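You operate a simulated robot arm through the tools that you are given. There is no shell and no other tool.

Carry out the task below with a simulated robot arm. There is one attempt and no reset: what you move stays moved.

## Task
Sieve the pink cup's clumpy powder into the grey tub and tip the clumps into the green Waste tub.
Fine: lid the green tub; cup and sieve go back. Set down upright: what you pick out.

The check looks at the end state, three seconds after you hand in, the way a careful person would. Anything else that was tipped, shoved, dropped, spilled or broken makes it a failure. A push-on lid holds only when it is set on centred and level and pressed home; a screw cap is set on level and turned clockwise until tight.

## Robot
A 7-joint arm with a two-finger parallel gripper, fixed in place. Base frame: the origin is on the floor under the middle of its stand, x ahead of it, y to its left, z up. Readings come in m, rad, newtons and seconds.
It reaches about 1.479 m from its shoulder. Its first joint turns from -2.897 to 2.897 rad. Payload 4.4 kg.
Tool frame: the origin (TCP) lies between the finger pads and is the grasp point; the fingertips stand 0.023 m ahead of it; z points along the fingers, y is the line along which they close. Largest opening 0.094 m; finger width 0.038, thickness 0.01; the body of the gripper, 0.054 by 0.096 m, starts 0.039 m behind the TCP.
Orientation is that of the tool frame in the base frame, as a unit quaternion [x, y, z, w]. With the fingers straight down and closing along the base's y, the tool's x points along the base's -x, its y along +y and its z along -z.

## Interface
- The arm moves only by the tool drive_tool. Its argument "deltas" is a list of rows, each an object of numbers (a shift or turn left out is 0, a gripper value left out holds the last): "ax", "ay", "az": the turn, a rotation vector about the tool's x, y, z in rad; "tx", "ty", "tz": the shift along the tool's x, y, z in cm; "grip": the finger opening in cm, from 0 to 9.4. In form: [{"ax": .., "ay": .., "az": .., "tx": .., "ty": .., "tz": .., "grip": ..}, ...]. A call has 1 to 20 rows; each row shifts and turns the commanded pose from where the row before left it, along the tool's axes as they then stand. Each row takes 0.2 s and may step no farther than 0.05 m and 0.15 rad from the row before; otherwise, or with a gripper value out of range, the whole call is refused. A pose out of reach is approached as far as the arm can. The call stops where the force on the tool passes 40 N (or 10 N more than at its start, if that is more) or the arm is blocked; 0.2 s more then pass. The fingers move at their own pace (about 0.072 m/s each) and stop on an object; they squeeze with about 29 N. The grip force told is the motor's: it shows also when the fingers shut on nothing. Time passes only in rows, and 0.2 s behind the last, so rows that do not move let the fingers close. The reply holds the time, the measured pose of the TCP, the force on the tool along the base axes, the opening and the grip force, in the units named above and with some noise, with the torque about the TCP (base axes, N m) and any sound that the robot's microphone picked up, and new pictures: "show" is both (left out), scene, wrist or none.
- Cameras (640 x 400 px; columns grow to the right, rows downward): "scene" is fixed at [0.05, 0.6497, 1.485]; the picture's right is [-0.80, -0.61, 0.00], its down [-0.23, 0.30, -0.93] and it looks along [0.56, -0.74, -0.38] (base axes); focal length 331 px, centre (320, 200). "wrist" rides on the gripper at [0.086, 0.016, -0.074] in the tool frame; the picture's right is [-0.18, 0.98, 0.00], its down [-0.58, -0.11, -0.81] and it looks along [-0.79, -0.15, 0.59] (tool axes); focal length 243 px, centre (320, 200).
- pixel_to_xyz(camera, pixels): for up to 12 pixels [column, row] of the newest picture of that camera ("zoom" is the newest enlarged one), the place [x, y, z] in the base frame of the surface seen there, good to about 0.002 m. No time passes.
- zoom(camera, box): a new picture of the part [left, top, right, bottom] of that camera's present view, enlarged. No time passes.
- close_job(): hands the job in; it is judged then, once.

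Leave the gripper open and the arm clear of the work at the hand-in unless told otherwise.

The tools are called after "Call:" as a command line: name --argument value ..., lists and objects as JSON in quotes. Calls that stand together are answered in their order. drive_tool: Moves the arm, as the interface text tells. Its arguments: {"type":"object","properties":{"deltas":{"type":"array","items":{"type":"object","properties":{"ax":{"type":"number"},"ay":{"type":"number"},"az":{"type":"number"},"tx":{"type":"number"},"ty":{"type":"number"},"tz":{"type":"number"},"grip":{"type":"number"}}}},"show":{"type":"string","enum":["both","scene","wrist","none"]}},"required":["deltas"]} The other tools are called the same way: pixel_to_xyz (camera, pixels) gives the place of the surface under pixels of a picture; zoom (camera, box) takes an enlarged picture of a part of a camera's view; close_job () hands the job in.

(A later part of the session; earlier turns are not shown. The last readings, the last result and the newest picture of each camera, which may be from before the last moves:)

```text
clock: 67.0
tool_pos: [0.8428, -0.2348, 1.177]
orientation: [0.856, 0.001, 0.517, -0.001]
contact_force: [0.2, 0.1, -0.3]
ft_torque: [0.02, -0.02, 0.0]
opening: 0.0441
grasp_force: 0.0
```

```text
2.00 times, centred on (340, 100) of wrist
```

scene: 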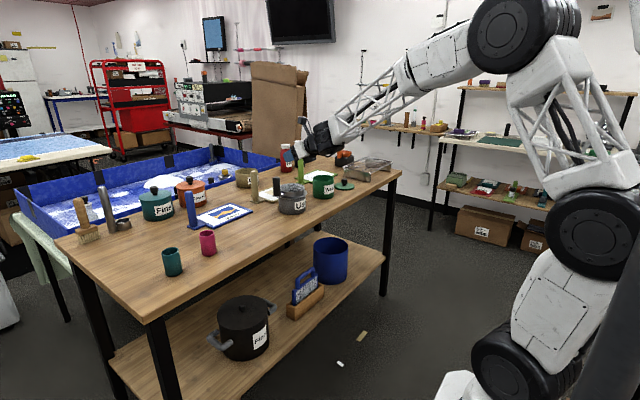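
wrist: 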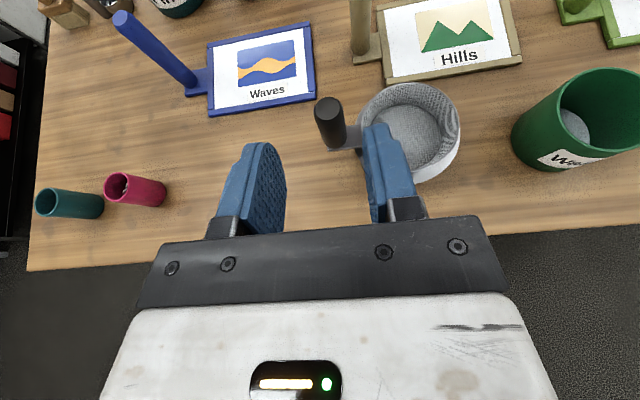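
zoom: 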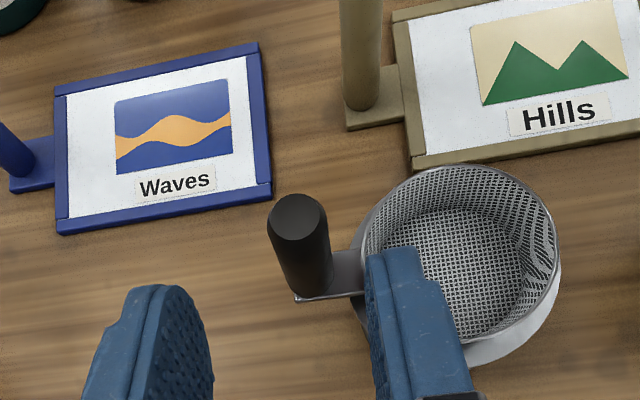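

The sieve stays put. Now I test in free air (at about (0.92,−0.321,1.20), above the tub) whether the wrist can tip forward by ~2.1 rad about tool y, which is how I'd like to pour the cup.

Call:
drive_tool --deltas '[{"tx": 1.88, "ty": 2.87, "tz": 1.92}, {"tx": 1.88, "ty": 2.87, "tz": 1.92}, {"tx": 1.88, "ty": 2.87, "tz": 1.92}, {"ay": -0.14}, {"ay": -0.14}, {"ay": -0.14}, {"ay": -0.14}, {"ay": -0.14}, {"ay": -0.14}, {"ay": -0.14}, {"ay": -0.14}, {"ay": -0.14}, {"ay": -0.14}, {"ay": -0.14}, {"ay": -0.14}, {"ay": -0.14}, {"ay": -0.14}, {"ay": -0.14}, {}]' --show "scene"

```text
clock: 71.0
tool_pos: [0.9099, -0.3156, 1.1846]
orientation: [0.933, 0.002, -0.359, 0.001]
contact_force: [-0.6, -0.8, -0.4]
ft_torque: [0.04, 0.05, -0.02]
opening: 0.0441
grasp_force: 0.0
out of reach, approached as far as the arm can: row 16, 17, 18
```

scene: 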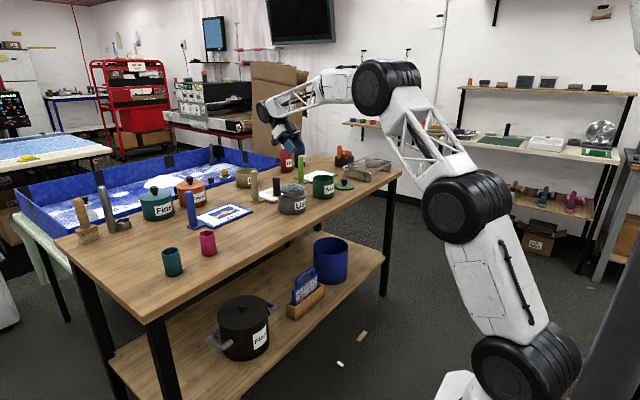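

The wrist reaches about 104° of forward tip there, not the full 120°. A diagonal tip (toward +x,−y) should allow more. I return to the starting orientation first.

Call:
drive_tool --deltas '[{"ay": 0.14}, {"ay": 0.14}, {"ay": 0.14}, {"ay": 0.14}, {"ay": 0.14}, {"ay": 0.14}, {"ay": 0.14}, {"ay": 0.14}, {"ay": 0.14}, {"ay": 0.14}, {"ay": 0.14}, {"ay": 0.14}, {"ay": 0.14}, {}]' --show "none"

```text
clock: 74.0
tool_pos: [0.9094, -0.3158, 1.1852]
orientation: [0.856, 0.0, 0.517, 0.001]
contact_force: [0.0, -0.6, 0.2]
ft_torque: [-0.03, 0.05, -0.04]
opening: 0.0442
grasp_force: 0.0
```

Back at 62° pitch. Now I test the diagonal tip: 15 rows of 0.14 rad about the horizontal axis (0.707,0.707,0).

Call:
drive_tool --deltas '[{"ax": 0.0463, "ay": -0.099, "az": 0.0875}, {"ax": 0.0463, "ay": -0.099, "az": 0.0875}, {"ax": 0.0463, "ay": -0.099, "az": 0.0875}, {"ax": 0.0463, "ay": -0.099, "az": 0.0875}, {"ax": 0.0463, "ay": -0.099, "az": 0.0875}, {"ax": 0.0463, "ay": -0.099, "az": 0.0875}, {"ax": 0.0463, "ay": -0.099, "az": 0.0875}, {"ax": 0.0463, "ay": -0.099, "az": 0.0875}, {"ax": 0.0463, "ay": -0.099, "az": 0.0875}, {"ax": 0.0463, "ay": -0.099, "az": 0.0875}, {"ax": 0.0463, "ay": -0.099, "az": 0.0875}, {"ax": 0.0463, "ay": -0.099, "az": 0.0875}, {"ax": 0.0463, "ay": -0.099, "az": 0.0875}, {"ax": 0.0463, "ay": -0.099, "az": 0.0875}, {"ax": 0.0463, "ay": -0.099, "az": 0.0875}, {}]' --show "scene"

```text
clock: 77.4
tool_pos: [0.9098, -0.3164, 1.1845]
orientation: [0.881, -0.241, -0.023, -0.407]
contact_force: [-0.8, -0.1, -0.2]
ft_torque: [0.0, 0.03, 0.01]
opening: 0.0441
grasp_force: 0.0
out of reach, approached as far as the arm can: row 11, 12, 13, 14, 15
```

scene: 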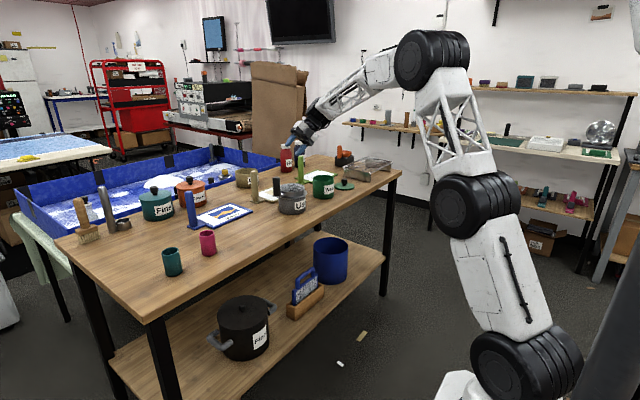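

The diagonal stops at ~84°, so that's worse. I return (1.4675 rad back), then test pure sideways roll at this location.

Call:
drive_tool --deltas '[{"ax": -0.0492, "ay": 0.1039, "az": -0.0912}, {"ax": -0.0492, "ay": 0.1039, "az": -0.0912}, {"ax": -0.0492, "ay": 0.1039, "az": -0.0912}, {"ax": -0.0492, "ay": 0.1039, "az": -0.0912}, {"ax": -0.0492, "ay": 0.1039, "az": -0.0912}, {"ax": -0.0492, "ay": 0.1039, "az": -0.0912}, {"ax": -0.0492, "ay": 0.1039, "az": -0.0912}, {"ax": -0.0492, "ay": 0.1039, "az": -0.0912}, {"ax": -0.0492, "ay": 0.1039, "az": -0.0912}, {"ax": -0.0492, "ay": 0.1039, "az": -0.0912}, {}]' --show "none"

```text
clock: 79.8
tool_pos: [0.9108, -0.317, 1.1844]
orientation: [0.857, -0.002, 0.516, 0.002]
contact_force: [0.0, 0.6, 0.2]
ft_torque: [0.02, -0.02, 0.04]
opening: 0.044
grasp_force: 0.1
```

Now I test a +2.24 rad roll about base x here (used for tipping the sieve and possibly the cup).

Call:
drive_tool --deltas '[{"ax": 0.0655, "az": 0.1238}, {"ax": 0.0655, "az": 0.1238}, {"ax": 0.0655, "az": 0.1238}, {"ax": 0.0655, "az": 0.1238}, {"ax": 0.0655, "az": 0.1238}, {"ax": 0.0655, "az": 0.1238}, {"ax": 0.0655, "az": 0.1238}, {"ax": 0.0655, "az": 0.1238}, {"ax": 0.0655, "az": 0.1238}, {"ax": 0.0655, "az": 0.1238}, {"ax": 0.0655, "az": 0.1238}, {"ax": 0.0655, "az": 0.1238}, {"ax": 0.0655, "az": 0.1238}, {"ax": 0.0655, "az": 0.1238}, {"ax": 0.0655, "az": 0.1238}, {"ax": 0.0655, "az": 0.1238}, {}]' --show "scene"

```text
clock: 83.4
tool_pos: [0.909, -0.3158, 1.1853]
orientation: [-0.373, 0.465, -0.227, 0.77]
contact_force: [-0.2, -0.1, 0.1]
ft_torque: [-0.03, -0.02, 0.01]
opening: 0.0441
grasp_force: 0.1
```

scene: 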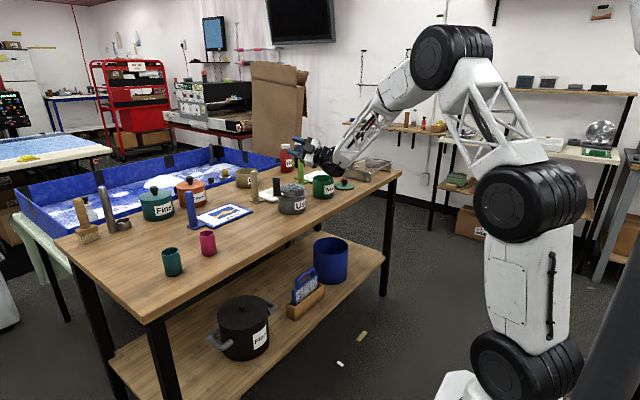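

Roll of 128° works here. I zoom to see how low the camera box and body hang in this rolled pose relative to the tool point.

Call:
zoom --camera "scene" --box '[270, 125, 370, 215]'

Call:
pixel_to_xyz --camera "zoom" --pixels '[[210, 130], [225, 150], [250, 170], [300, 190], [340, 200], [380, 200], [260, 210], [310, 230], [350, 240], [220, 110], [200, 80], [280, 150]]'

```text
4.44 times, centred on (320, 170) of scene
```

zoom: 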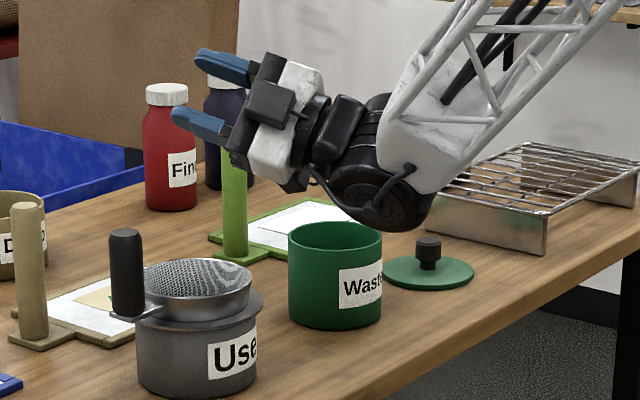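

```text
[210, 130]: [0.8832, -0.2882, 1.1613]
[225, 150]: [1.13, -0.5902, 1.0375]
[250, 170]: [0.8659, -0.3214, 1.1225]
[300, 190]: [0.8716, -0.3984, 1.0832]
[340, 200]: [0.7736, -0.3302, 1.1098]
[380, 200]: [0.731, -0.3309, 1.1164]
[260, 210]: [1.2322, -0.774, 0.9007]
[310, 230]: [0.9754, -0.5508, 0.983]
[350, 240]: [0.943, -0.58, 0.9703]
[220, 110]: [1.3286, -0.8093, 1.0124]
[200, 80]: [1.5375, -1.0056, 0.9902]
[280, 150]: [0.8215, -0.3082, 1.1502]
```

Rolled camera bottom hangs ~0.10 below the tool point, so a sideways pour would have to be from high up. A forward tip at lower height may reach farther than before; I roll back, go to (0.925,−0.321,1.085) and test the forward tip there.

Call:
drive_tool --deltas '[{"ax": -0.0655, "az": -0.1238}, {"ax": -0.0655, "az": -0.1238}, {"ax": -0.0655, "az": -0.1238}, {"ax": -0.0655, "az": -0.1238}, {"ax": -0.0655, "az": -0.1238}, {"ax": -0.0655, "az": -0.1238}, {"ax": -0.0655, "az": -0.1238}, {"ax": -0.0655, "az": -0.1238}, {"ax": -0.0655, "az": -0.1238}, {"ax": -0.0655, "az": -0.1238}, {"ax": -0.0655, "az": -0.1238}, {"ax": -0.0655, "az": -0.1238}, {"ax": -0.0655, "az": -0.1238}, {"ax": -0.0655, "az": -0.1238}, {"ax": -0.0655, "az": -0.1238}, {"ax": -0.0655, "az": -0.1238}, {}]' --show "none"

Call:
drive_tool --deltas '[{"ay": -0.14}, {"ay": -0.14}, {"ay": -0.14}, {"ay": -0.14}, {"ay": -0.14}, {"ay": -0.14}, {"ay": -0.14}, {"ay": -0.104}, {}]' --show "none"

```text
clock: 87.0
tool_pos: [0.9087, -0.3168, 1.1844]
orientation: [0.857, 0.0, 0.515, 0.002]
contact_force: [0.8, 0.3, 0.4]
ft_torque: [-0.02, -0.03, 0.03]
opening: 0.044
grasp_force: 0.0
```

```text
clock: 89.0
tool_pos: [0.9102, -0.316, 1.1854]
orientation: [1.0, -0.002, -0.001, 0.001]
contact_force: [0.1, 0.3, 0.1]
ft_torque: [-0.02, -0.01, 0.03]
opening: 0.044
grasp_force: 0.1
```

Fingers straight down now. I lower to z≈1.085 and tip further backward in steps to find the limit.

Call:
drive_tool --deltas '[{"tz": 4.0, "tx": 0.75, "ty": 0.25}, {"tz": 4.0, "tx": 0.75, "ty": 0.25}, {"tz": 2.0}, {"ay": -0.14}, {"ay": -0.14}, {"ay": -0.14}, {"ay": -0.14}, {"ay": -0.14}, {"ay": -0.14}, {"ay": -0.14}, {"ay": -0.14}, {}]' --show "scene"

```text
clock: 91.4
tool_pos: [0.8823, -0.308, 1.0475]
orientation: [0.885, -0.002, -0.466, 0.002]
contact_force: [0.6, 0.1, 3.8]
ft_torque: [-0.03, -0.48, 0.08]
opening: 0.0438
grasp_force: 0.1
out of reach, approached as far as the arm can: row 10, 11
stopped in row 12: the force on the tool passed its limit at 42 N (the readings are from after the stop); the commanded pose is now the measured one
```

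scene: 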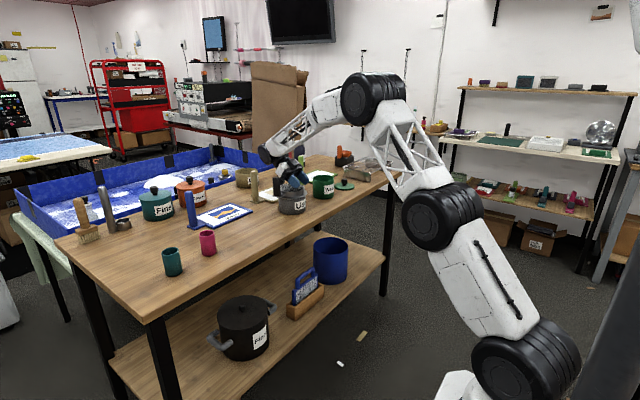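

The out-of-reach motion drifted the tool down and it touched something (42 N). I look closely before doing anything.

Call:
zoom --camera "scene" --box '[240, 130, 360, 220]'

Call:
zoom --camera "scene" --box '[265, 160, 329, 220]'

```text
4.44 times, centred on (300, 175) of scene
```

zoom: 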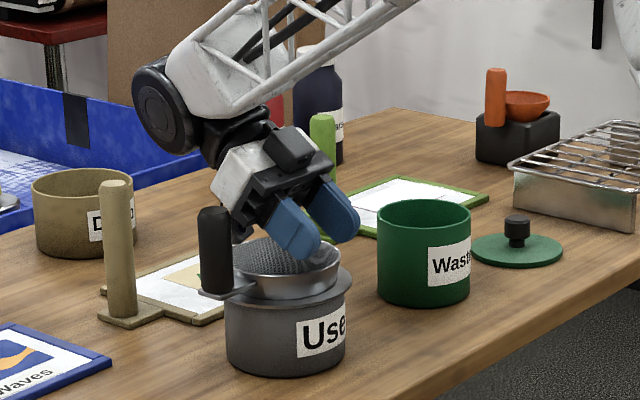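

```text
6.67 times, centred on (297, 190) of scene
```

zoom: 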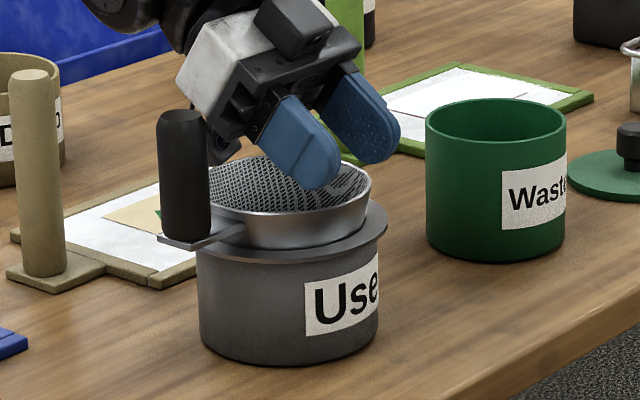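

The camera box apparently pressed on the sieve's far rim from above. I raise straight up while tilting the tool back toward vertical.

Call:
drive_tool --deltas '[{"tx": -1.65, "tz": -1.13}, {"tx": -1.65, "tz": -1.13, "ay": 0.14}, {"tx": -1.46, "tz": -1.36, "ay": 0.14}, {"tx": -1.26, "tz": -1.55, "ay": 0.14}, {"tx": -1.03, "tz": -1.71, "ay": 0.14}, {"tx": -0.78, "tz": -1.84, "ay": 0.14}, {"tx": -0.5, "tz": -1.94, "ay": 0.14}, {}]' --show "both"

Call:
zoom --camera "scene" --box '[265, 160, 329, 220]'

```text
clock: 93.2
tool_pos: [0.8778, -0.3057, 1.1727]
orientation: [0.998, -0.001, -0.065, 0.002]
contact_force: [0.1, 0.1, -0.8]
ft_torque: [0.0, -0.03, -0.02]
opening: 0.0437
grasp_force: 0.1
out of reach, approached as far as the arm can: row 1
```

scene: 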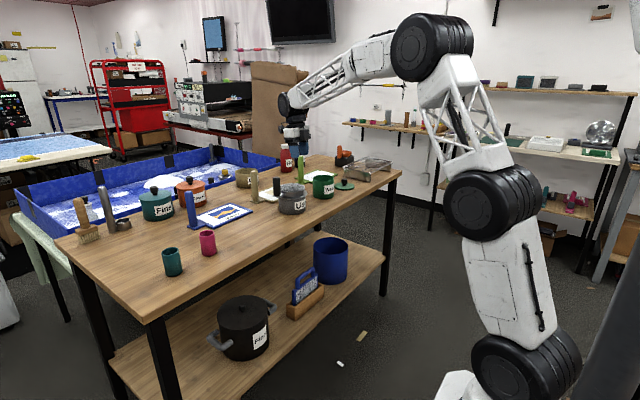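
wrist: 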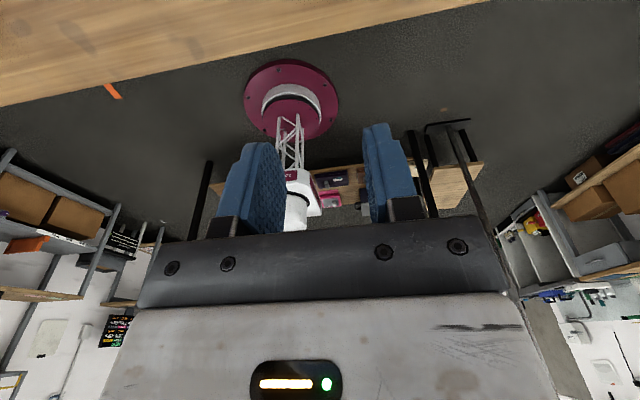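

```text
6.67 times, centred on (297, 190) of scene
```

zoom: 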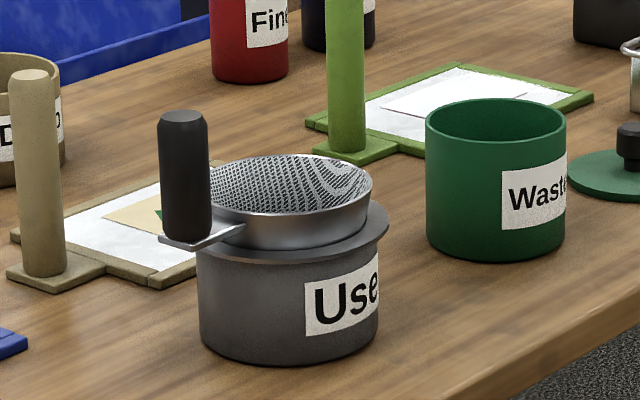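

The sieve is still seated on the tub. I measure tub and sieve positions again to see whether anything shifted.

Call:
zoom --camera "scene" --box '[268, 172, 324, 212]'

Call:
pixel_to_xyz --camera "zoom" --pixels '[[150, 260], [418, 225], [240, 283], [150, 330], [415, 300], [280, 370], [165, 195], [400, 145], [280, 93], [290, 195], [95, 110], [100, 80]]'

```text
10.00 times, centred on (296, 192) of scene
```

zoom: 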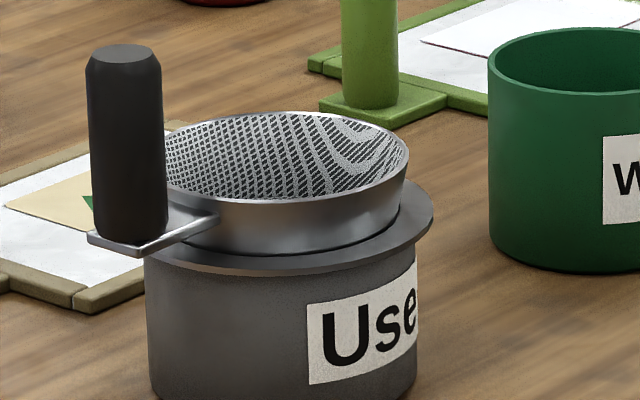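

```text
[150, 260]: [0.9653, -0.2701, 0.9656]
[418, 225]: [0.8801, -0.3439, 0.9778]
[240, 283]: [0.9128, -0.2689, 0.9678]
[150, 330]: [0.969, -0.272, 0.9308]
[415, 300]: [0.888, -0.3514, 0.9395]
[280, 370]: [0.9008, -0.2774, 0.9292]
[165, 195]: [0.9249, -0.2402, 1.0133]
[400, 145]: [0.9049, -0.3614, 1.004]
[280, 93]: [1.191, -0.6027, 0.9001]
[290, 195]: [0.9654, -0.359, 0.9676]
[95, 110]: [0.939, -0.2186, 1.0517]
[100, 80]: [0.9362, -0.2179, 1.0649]
```

Tub and sieve haven't shifted. I'll pour with a forward tip, starting from as flat a grasp as reachable. I now pitch to 70° here, then travel toward the pink cup (pre-position (0.818,0.1125,1.05)) with fingers opened to 6.4 cm.

Call:
drive_tool --deltas '[{"ay": 0.1353, "grip": 6.4}, {"ay": 0.1353}, {"ay": 0.1353}, {"ay": 0.1353}, {"ay": 0.1353}, {"ay": 0.1353}, {"ay": 0.1353}, {"ay": 0.1353}, {"ay": 0.1353}, {"ay": 0.1353}, {}]' --show "none"

Call:
drive_tool --deltas '[{"tx": -1.36, "ty": -4.18, "tz": -0.143}, {"tx": -1.36, "ty": -4.18, "tz": -0.143}, {"tx": -1.36, "ty": -4.18, "tz": -0.143}, {"tx": -1.36, "ty": -4.18, "tz": -0.143}, {"tx": -1.36, "ty": -4.18, "tz": -0.143}, {"tx": -1.36, "ty": -4.18, "tz": -0.143}, {"tx": -1.36, "ty": -4.18, "tz": -0.143}, {"tx": -1.36, "ty": -4.18, "tz": -0.143}, {"tx": -1.36, "ty": -4.18, "tz": -0.143}, {"tx": -1.36, "ty": -4.18, "tz": -0.143}, {}]' --show "both"

```text
clock: 95.6
tool_pos: [0.8755, -0.3062, 1.1728]
orientation: [0.819, 0.001, 0.573, 0.003]
contact_force: [-0.4, 0.1, -0.5]
ft_torque: [0.01, -0.02, 0.0]
opening: 0.0642
grasp_force: 0.1
```

```text
clock: 98.0
tool_pos: [0.8218, 0.0522, 1.0633]
orientation: [0.834, 0.02, 0.55, -0.025]
contact_force: [-0.3, 1.0, 0.4]
ft_torque: [-0.01, -0.01, 0.01]
opening: 0.0639
grasp_force: 0.0
out of reach, approached as far as the arm can: row 8, 9, 10
```

scene: 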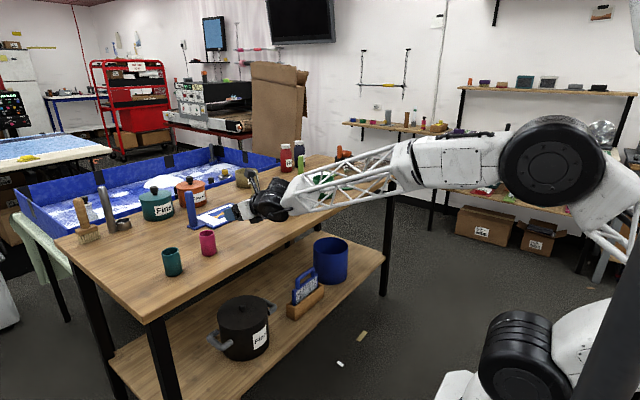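
wrist: 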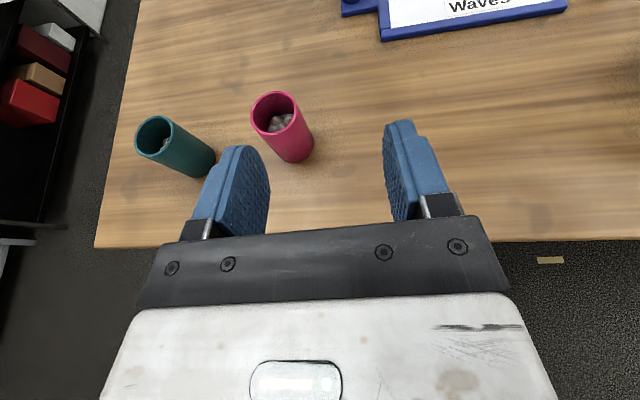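

70° is out of reach this close in. I correct the orientation to exactly 62° pitch and go above the pink cup (0.918,0.1125,1.06) to descend vertically around it.

Call:
drive_tool --deltas '[{"ax": -0.063, "ay": -0.084, "az": 0.008}, {"tx": 1.41, "ty": -2.0, "tz": 2.88}, {"tx": 1.41, "ty": -2.0, "tz": 2.88}, {"tx": 1.41, "ty": -2.0, "tz": 2.88}, {}, {}]' --show "wrist"

```text
clock: 99.4
tool_pos: [0.9116, 0.1323, 1.0482]
orientation: [0.853, 0.009, 0.521, -0.012]
contact_force: [0.5, 0.7, 0.5]
ft_torque: [-0.03, -0.03, 0.0]
opening: 0.0639
grasp_force: 0.0
out of reach, approached as far as the arm can: row 1
```

wrist: 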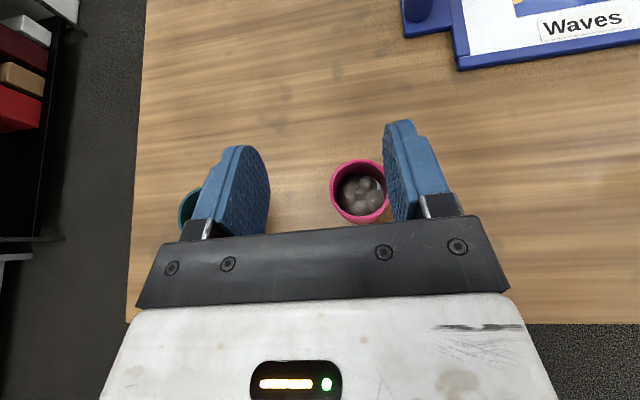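

Slight orientation error remains from the limit; the cup appears at (358,190). I correct orientation and centre over the cup.

Call:
drive_tool --deltas '[{"ax": -0.03, "ay": -0.0144, "az": 0.003, "tx": 0.3, "ty": 1.98, "tz": 0.57}, {}, {}]' --show "wrist"

Call:
pixel_to_xyz --camera "wrist" --pixels '[[315, 160], [315, 215], [290, 188], [340, 188]]'

```text
clock: 100.2
tool_pos: [0.9195, 0.1124, 1.0472]
orientation: [0.858, 0.0, 0.514, 0.0]
contact_force: [-0.3, 0.0, 0.5]
ft_torque: [0.02, 0.0, 0.03]
opening: 0.0641
grasp_force: 0.1
```

wrist: 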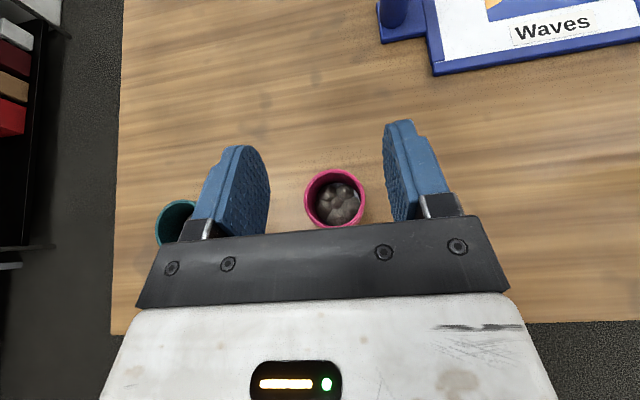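

```text
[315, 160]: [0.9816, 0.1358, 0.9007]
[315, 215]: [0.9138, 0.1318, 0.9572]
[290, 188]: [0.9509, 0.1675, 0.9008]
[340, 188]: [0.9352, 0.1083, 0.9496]
```

Orientation exact. I measure the cup's rim in this view to centre precisely.

Call:
pixel_to_xyz --camera "wrist" --pixels '[[306, 198], [364, 195], [333, 172], [335, 227], [315, 180], [355, 180], [312, 216], [356, 216]]'

Call:
zoom --camera "wrist" --box '[200, 110, 460, 240]'

```text
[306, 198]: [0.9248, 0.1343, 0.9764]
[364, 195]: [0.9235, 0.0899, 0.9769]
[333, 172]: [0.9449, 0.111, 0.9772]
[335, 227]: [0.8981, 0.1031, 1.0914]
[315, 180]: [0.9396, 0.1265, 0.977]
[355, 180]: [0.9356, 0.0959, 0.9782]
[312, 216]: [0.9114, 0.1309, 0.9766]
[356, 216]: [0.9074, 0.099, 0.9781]
```

```text
2.46 times, centred on (330, 175) of wrist
```

zoom: 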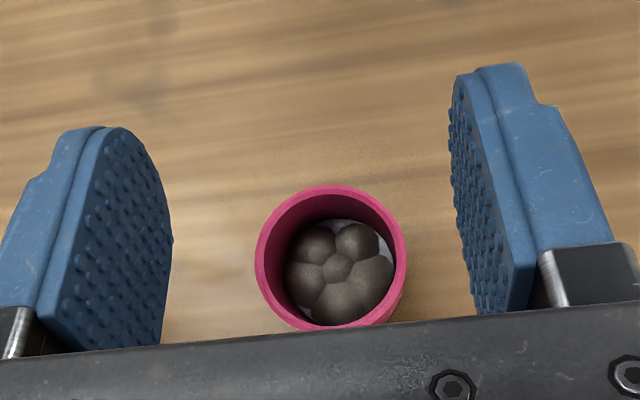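

Cup centre (0.9217,0.1121): aligned. I descend vertically 9.2 cm around the cup (tool z → 0.955).

Call:
drive_tool --deltas '[{"tx": -2.03, "tz": 1.077}, {"tx": -2.03, "tz": 1.077}, {"tx": -2.03, "tz": 1.077}, {"tx": -2.03, "tz": 1.077}, {}, {}]' --show "both"

Call:
zoom --camera "scene" --box '[150, 180, 310, 290]'

```text
clock: 101.6
tool_pos: [0.9206, 0.1108, 0.9571]
orientation: [0.858, 0.001, 0.514, -0.001]
contact_force: [0.8, 0.4, 0.2]
ft_torque: [-0.02, -0.01, -0.01]
opening: 0.064
grasp_force: 0.0
```

scene: 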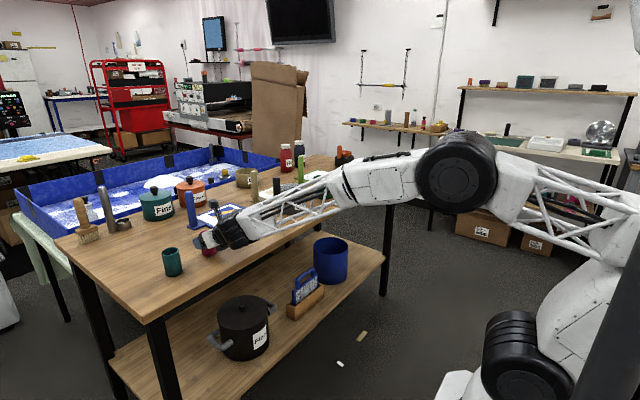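
wrist: 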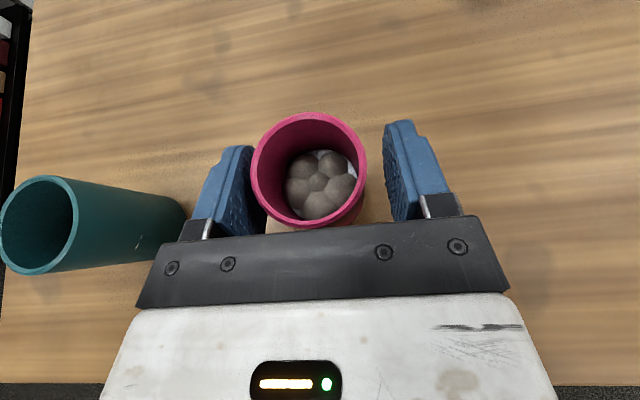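

```text
3.64 times, centred on (230, 235) of scene
```

zoom: 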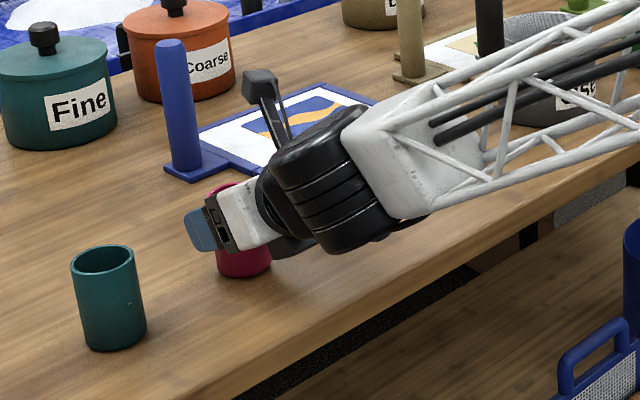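

The cup is between the pads. I trim 1.2 mm in y and close on it.

Call:
drive_tool --deltas '[{"ty": -0.12}, {"grip": 5.2}, {"grip": 4.4}, {"grip": 3.8}, {}, {}]' --show "wrist"

```text
clock: 103.0
tool_pos: [0.9203, 0.1142, 0.9572]
orientation: [0.857, 0.0, 0.515, 0.001]
contact_force: [0.0, 0.6, 1.8]
ft_torque: [0.07, -0.04, -0.01]
opening: 0.0467
grasp_force: 29.1
```

wrist: 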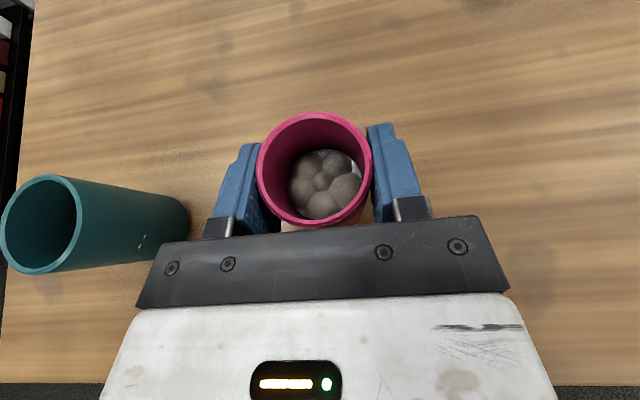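

Cup gripped (46.7 mm). I lift it straight up, gently, to about z 1.12.

Call:
drive_tool --deltas '[{"tx": 0.44, "tz": -0.234}, {"tx": 1.33, "tz": -0.702}, {"tx": 2.65, "tz": -1.404}, {"tx": 2.65, "tz": -1.404}, {"tx": 2.65, "tz": -1.404}, {"tx": 2.65, "tz": -1.404}, {"tx": 1.8, "tz": -0.95}, {}, {}]' --show "both"

```text
clock: 105.0
tool_pos: [0.919, 0.1148, 1.115]
orientation: [0.857, 0.002, 0.515, -0.001]
contact_force: [0.4, -1.1, -1.0]
ft_torque: [-0.01, 0.02, 0.01]
opening: 0.0472
grasp_force: 28.9
```

scene: 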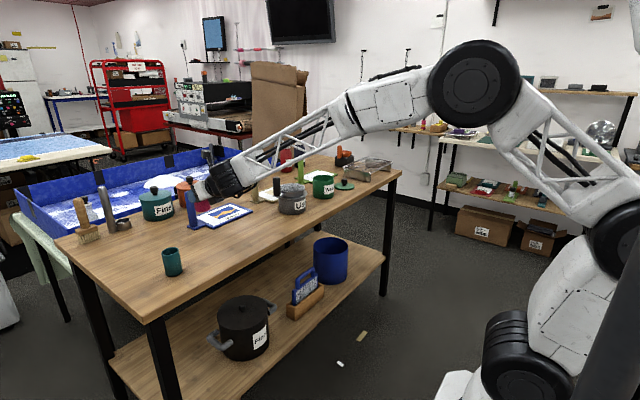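
wrist: 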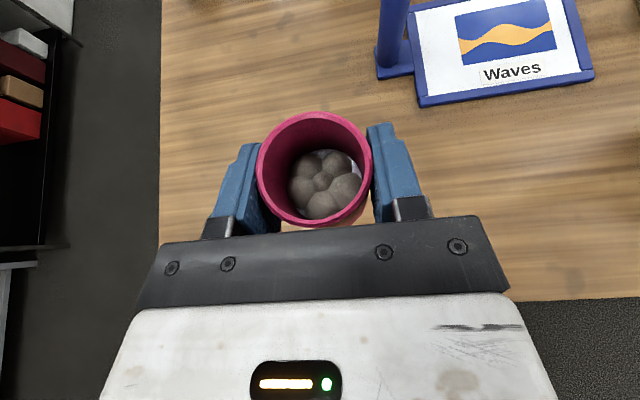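

The cup is held upright with its powder and clumps. I raise to z≈1.165 (to clear the sieve handle) and carry it to above the sieve, y→−0.321.

Call:
drive_tool --deltas '[{"tx": 2.21, "tz": -1.17}, {"tx": 2.21, "tz": -1.17}, {"ty": 2.0}, {"ty": 3.5}, {"ty": 4.5}, {"ty": 4.5}, {"ty": 4.5}, {"ty": 4.5}, {"ty": 4.5}, {"ty": 4.5}, {"ty": 4.5}, {"ty": 3.5}, {"ty": 2.0}, {"ty": 1.1}, {}, {}]' --show "both"

```text
clock: 108.4
tool_pos: [0.9205, -0.3222, 1.1653]
orientation: [0.857, 0.001, 0.515, -0.001]
contact_force: [0.2, 0.6, -0.5]
ft_torque: [0.03, 0.02, 0.02]
opening: 0.047
grasp_force: 29.4
```

scene: 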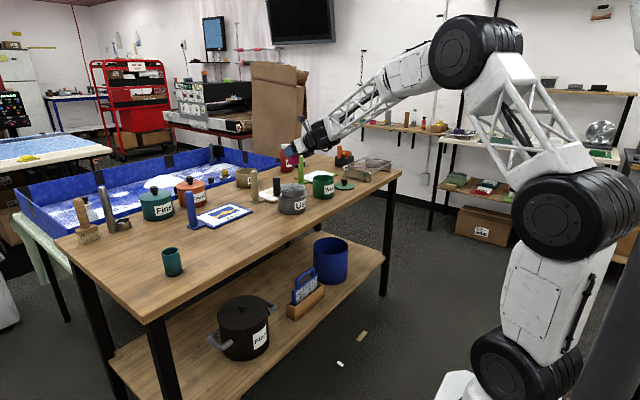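
wrist: 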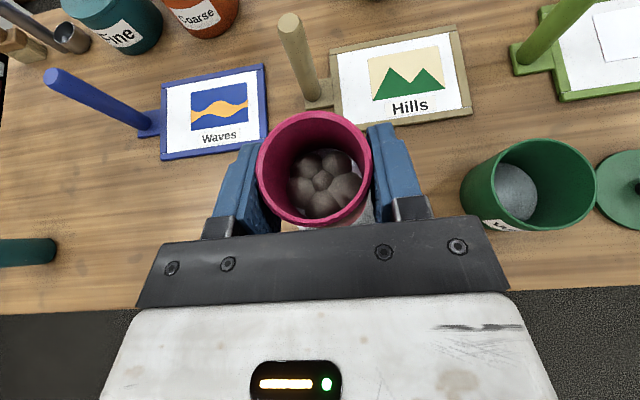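

Next I lower to z≈1.10 at x≈0.9125 and tip the cup 40° as a first step, then look.

Call:
drive_tool --deltas '[{"tx": -2.04, "tz": 0.78}, {"tx": -2.04, "tz": 0.78}, {"tx": -2.04, "tz": 0.78}, {"ay": -0.1}, {"ay": -0.1}, {"ay": -0.1}, {"ay": -0.1}, {"ay": -0.1}, {"ay": -0.1}, {"ay": -0.1}, {}]' --show "both"

Call:
zoom --camera "scene" --box '[250, 140, 346, 215]'

```text
clock: 110.8
tool_pos: [0.9121, -0.3213, 1.1015]
orientation: [0.982, 0.001, 0.189, 0.0]
contact_force: [-0.2, 0.3, -0.7]
ft_torque: [0.02, 0.02, 0.02]
opening: 0.0469
grasp_force: 29.1
```

scene: 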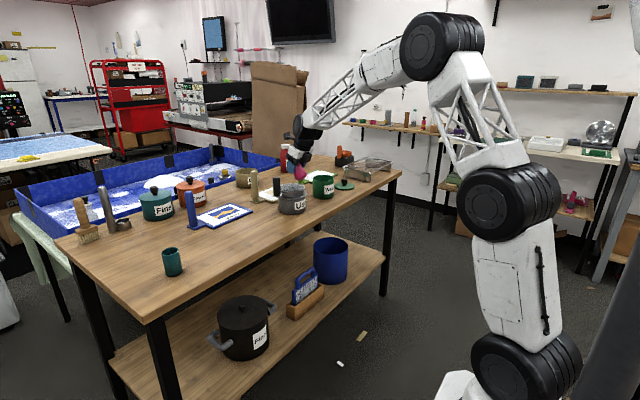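
wrist: 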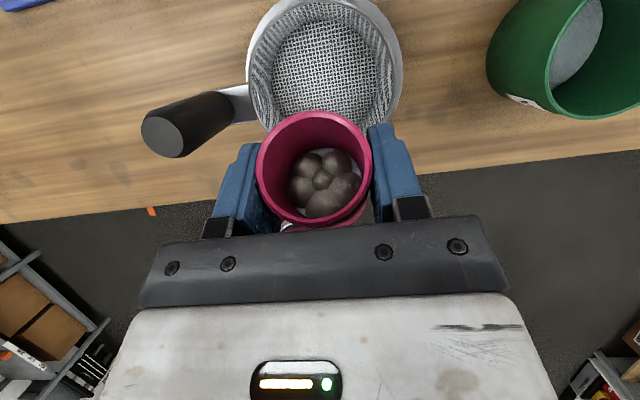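

```text
5.33 times, centred on (298, 178) of scene
```

zoom: 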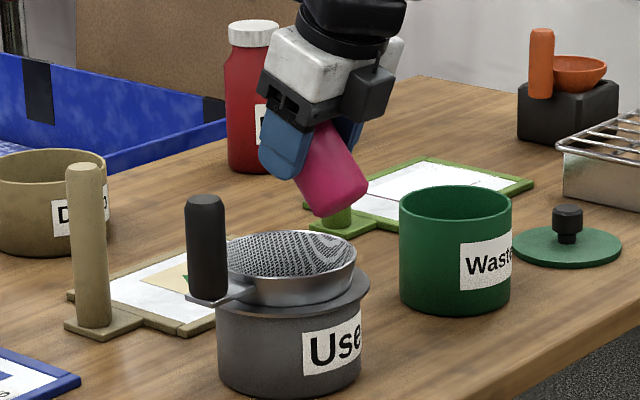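

The mouth (tilted 40°) points at the sieve; nothing has left the cup. I tip on to 60° while lowering 3 cm.

Call:
drive_tool --deltas '[{"ay": -0.1, "tx": -0.371, "tz": 0.928}, {"ay": -0.1, "tx": -0.276, "tz": 0.961}, {"ay": -0.1, "tx": -0.18, "tz": 0.98}, {"ay": -0.05}, {}]' --show "both"

Call:
zoom --camera "wrist" --box '[120, 0, 480, 240]'

```text
clock: 112.0
tool_pos: [0.9125, -0.3219, 1.0705]
orientation: [1.0, 0.002, 0.014, 0.0]
contact_force: [-0.5, -0.5, -0.5]
ft_torque: [-0.01, 0.01, -0.02]
opening: 0.0474
grasp_force: 29.2
```

scene: 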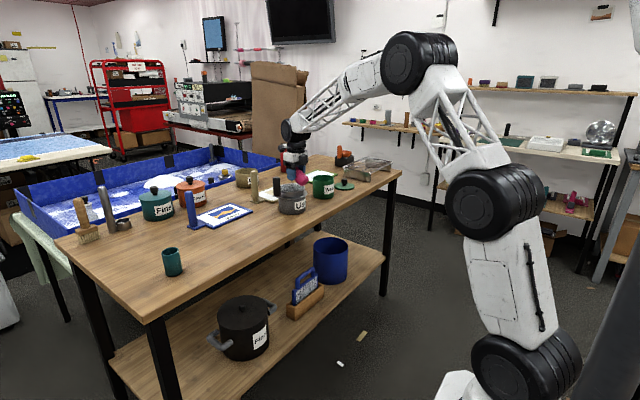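
wrist: 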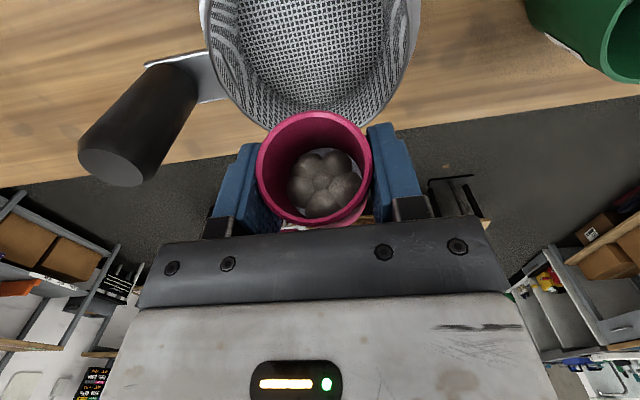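

```text
1.67 times, centred on (300, 120) of wrist
```

zoom: 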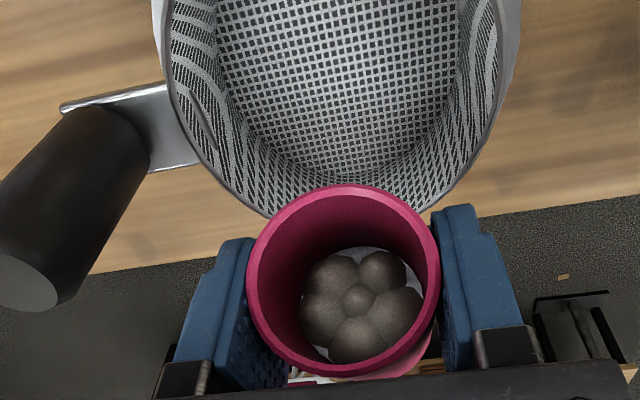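

At 60° the contents still stay. I continue tipping slowly to 80°.

Call:
drive_tool --deltas '[{"ay": -0.07}, {"ay": -0.07}, {"ay": -0.07}, {"ay": -0.07}, {"ay": -0.07}, {}]' --show "both"

Call:
zoom --camera "wrist" --box '[120, 0, 480, 240]'

Call:
zoom --camera "scene" --box '[258, 145, 338, 215]'

```text
clock: 113.4
tool_pos: [0.9135, -0.3223, 1.0712]
orientation: [0.987, 0.001, -0.159, 0.0]
contact_force: [-0.6, -0.1, -1.0]
ft_torque: [0.0, 0.03, -0.01]
opening: 0.0474
grasp_force: 28.9
```

scene: 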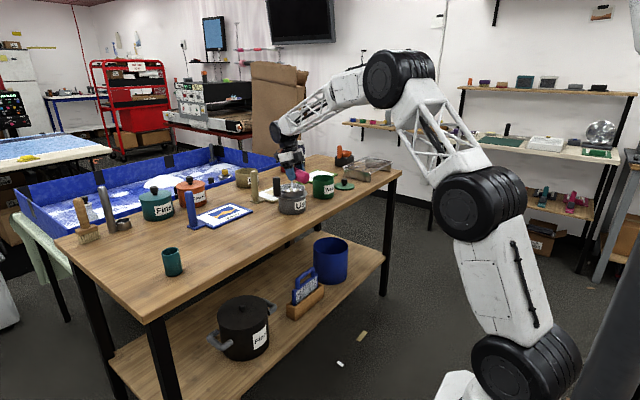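
wrist: 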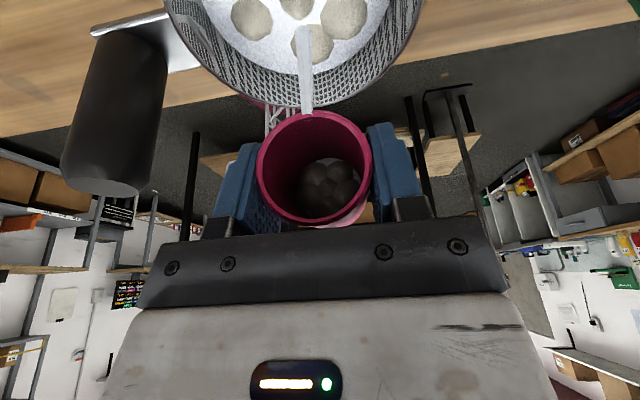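

```text
1.67 times, centred on (300, 120) of wrist
```

zoom: 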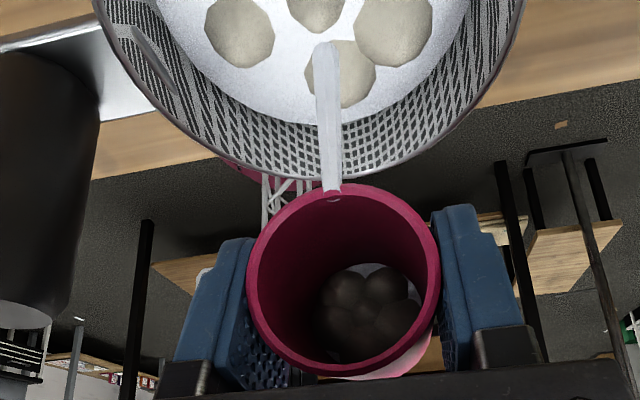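

```text
5.71 times, centred on (298, 180) of scene
```

zoom: 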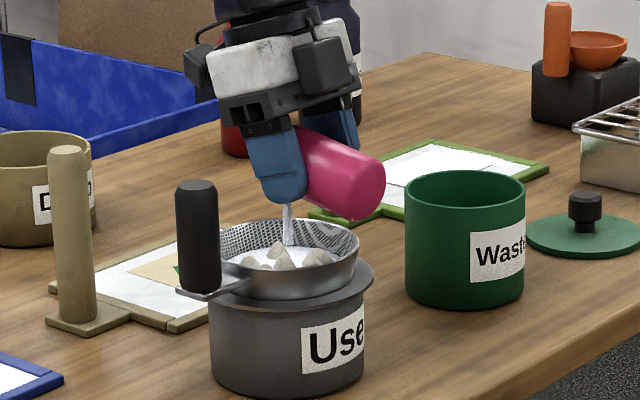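

It pours: a stream falls from the lip into the middle of the sieve, clumps and powder collecting there. I hold still for a second and look again.

Call:
drive_tool --deltas '[{}, {}, {}, {}, {}]' --show "wrist"

Call:
zoom --camera "wrist" --box '[120, 0, 480, 240]'

```text
clock: 114.6
tool_pos: [0.912, -0.3217, 1.071]
orientation: [0.987, 0.001, -0.159, 0.0]
contact_force: [0.2, 0.3, -0.7]
ft_torque: [0.01, -0.03, 0.03]
opening: 0.0471
grasp_force: 28.9
```

wrist: 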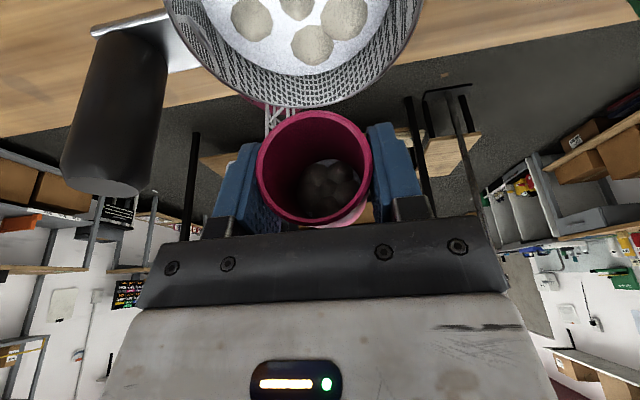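

```text
1.67 times, centred on (300, 120) of wrist
```

zoom: 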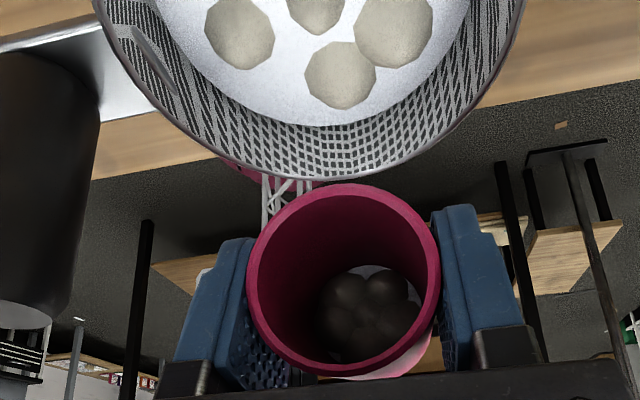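

The stream stopped at this tilt; the rest remains. I tip on by 10° with a pause, twice (to ~100°).

Call:
drive_tool --deltas '[{"ay": -0.06}, {"ay": -0.06}, {"ay": -0.06}, {}, {}, {}, {"ay": -0.06}, {"ay": -0.06}, {"ay": -0.06}, {}, {}, {}, {}]' --show "both"

Call:
zoom --camera "wrist" --box '[120, 0, 480, 240]'

Call:
zoom --camera "scene" --box '[258, 145, 338, 215]'

```text
clock: 117.4
tool_pos: [0.9106, -0.3218, 1.0712]
orientation: [0.943, 0.001, -0.333, 0.0]
contact_force: [0.4, -0.6, -1.0]
ft_torque: [-0.02, -0.02, 0.0]
opening: 0.0471
grasp_force: 28.9
```

scene: 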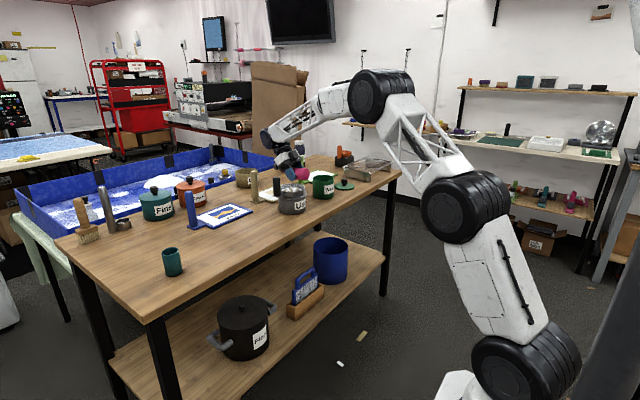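
wrist: 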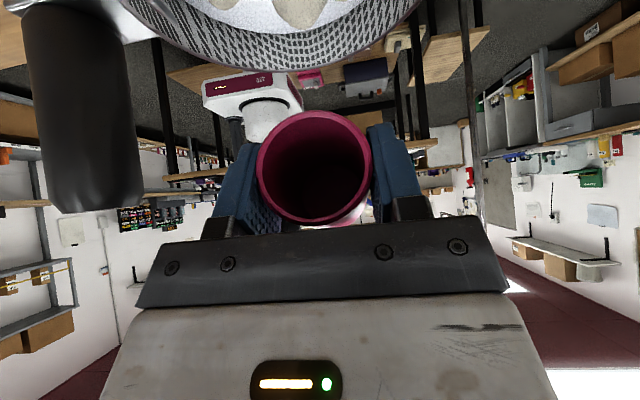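

```text
1.67 times, centred on (300, 120) of wrist
```

zoom: 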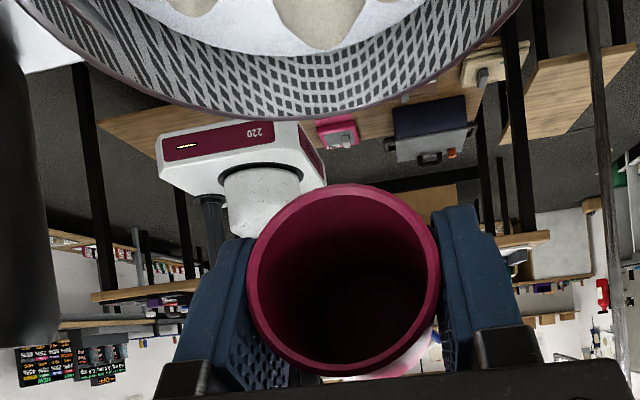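

```text
5.71 times, centred on (298, 180) of scene
```

zoom: 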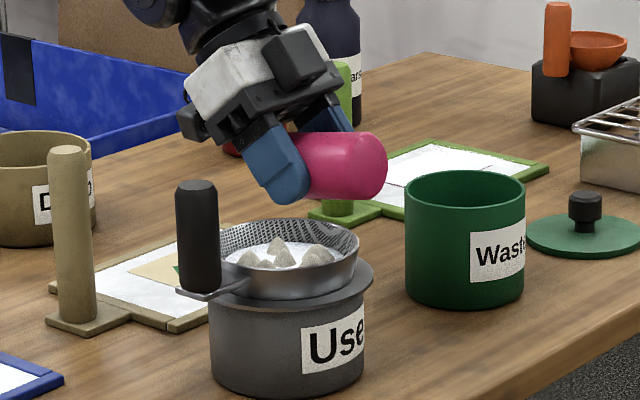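

The cup looks empty. I tip a little further (to ~107°), hold a moment to be sure everything is out.

Call:
drive_tool --deltas '[{"ay": -0.05}, {"ay": -0.05}, {}, {}, {}, {}]' --show "wrist"

Call:
zoom --camera "wrist" --box '[240, 90, 390, 240]'

```text
clock: 118.8
tool_pos: [0.9127, -0.3204, 1.0708]
orientation: [0.925, 0.0, -0.379, 0.001]
contact_force: [-1.3, 0.4, -0.7]
ft_torque: [-0.01, -0.06, -0.01]
opening: 0.0469
grasp_force: 29.1
```

wrist: 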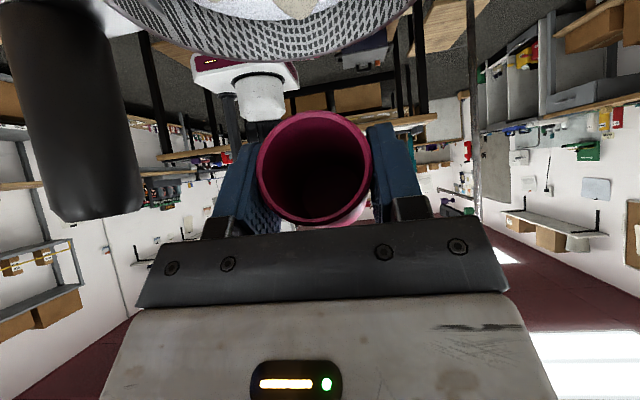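

```text
2.67 times, centred on (315, 165) of wrist
```

zoom: 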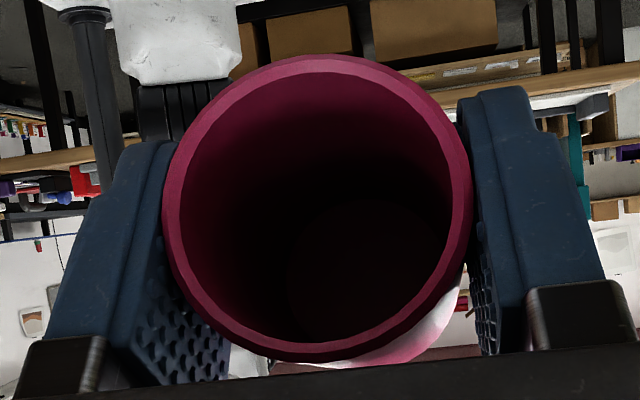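

The cup is empty. I raise it while righting it back to upright (62° pitch).

Call:
drive_tool --deltas '[{"ay": 0.14, "tx": -1.4, "tz": -1.42}, {"ay": 0.14, "tx": -1.19, "tz": -1.61}, {"ay": 0.14, "tx": -0.96, "tz": -1.76}, {"ay": 0.14, "tx": -0.7, "tz": -1.87}, {"ay": 0.14, "tx": -0.43, "tz": -1.95}, {"ay": 0.14}, {"ay": 0.14}, {"ay": 0.14}, {"ay": 0.14}, {"ay": 0.14}, {"ay": 0.14}, {"ay": 0.14}, {"ay": 0.14}, {"ay": 0.04}, {}]' --show "both"

Call:
zoom --camera "scene" --box '[258, 160, 338, 220]'

```text
clock: 122.0
tool_pos: [0.9113, -0.3209, 1.1703]
orientation: [0.857, 0.001, 0.516, 0.0]
contact_force: [0.5, -0.8, -0.4]
ft_torque: [-0.04, 0.0, -0.03]
opening: 0.0473
grasp_force: 29.0
```

scene: 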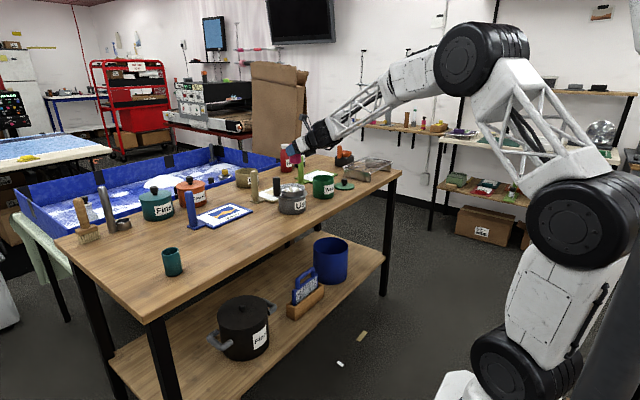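
wrist: 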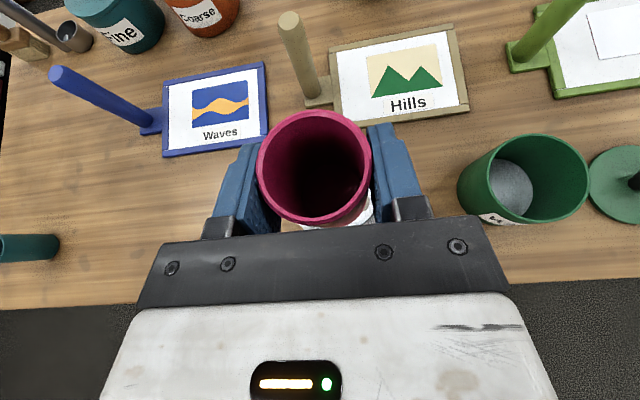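

```text
6.67 times, centred on (298, 190) of scene
```

zoom: 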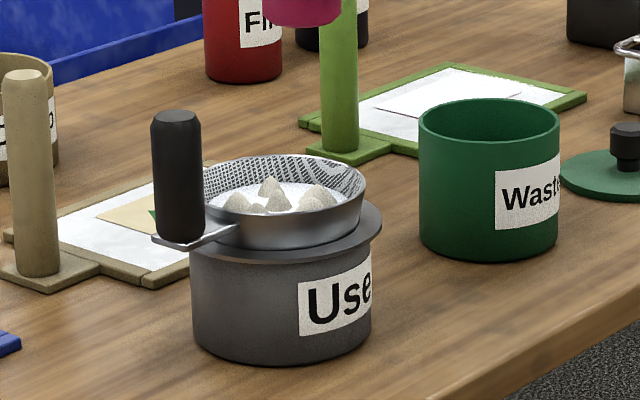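

All powder and clumps sit in the sieve. I carry the empty cup back toward its original place (dy +0.4345, dx +0.0085) at this height.

Call:
drive_tool --deltas '[{"ty": -2.0, "tx": 0.2, "tz": 0.375}, {"ty": -3.5, "tx": 0.2, "tz": 0.375}, {"ty": -4.5}, {"ty": -4.5}, {"ty": -4.5}, {"ty": -4.5}, {"ty": -4.5}, {"ty": -4.5}, {"ty": -4.5}, {"ty": -3.5}, {"ty": -2.0}, {"ty": -0.95}, {}, {}]' --show "wrist"

```text
clock: 125.0
tool_pos: [0.9197, 0.1127, 1.1719]
orientation: [0.857, 0.002, 0.515, -0.001]
contact_force: [0.5, 0.2, -1.0]
ft_torque: [0.0, 0.02, 0.01]
opening: 0.0472
grasp_force: 29.1
```

wrist: 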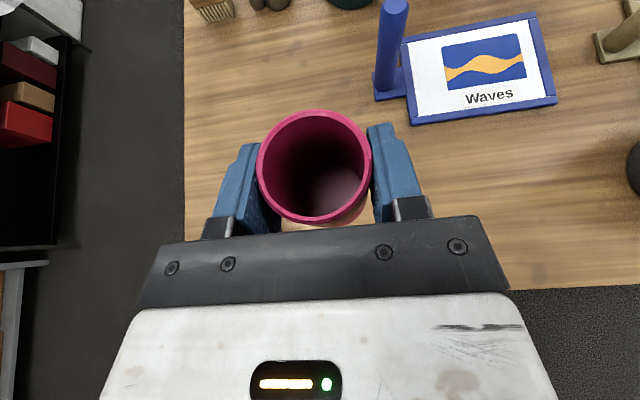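

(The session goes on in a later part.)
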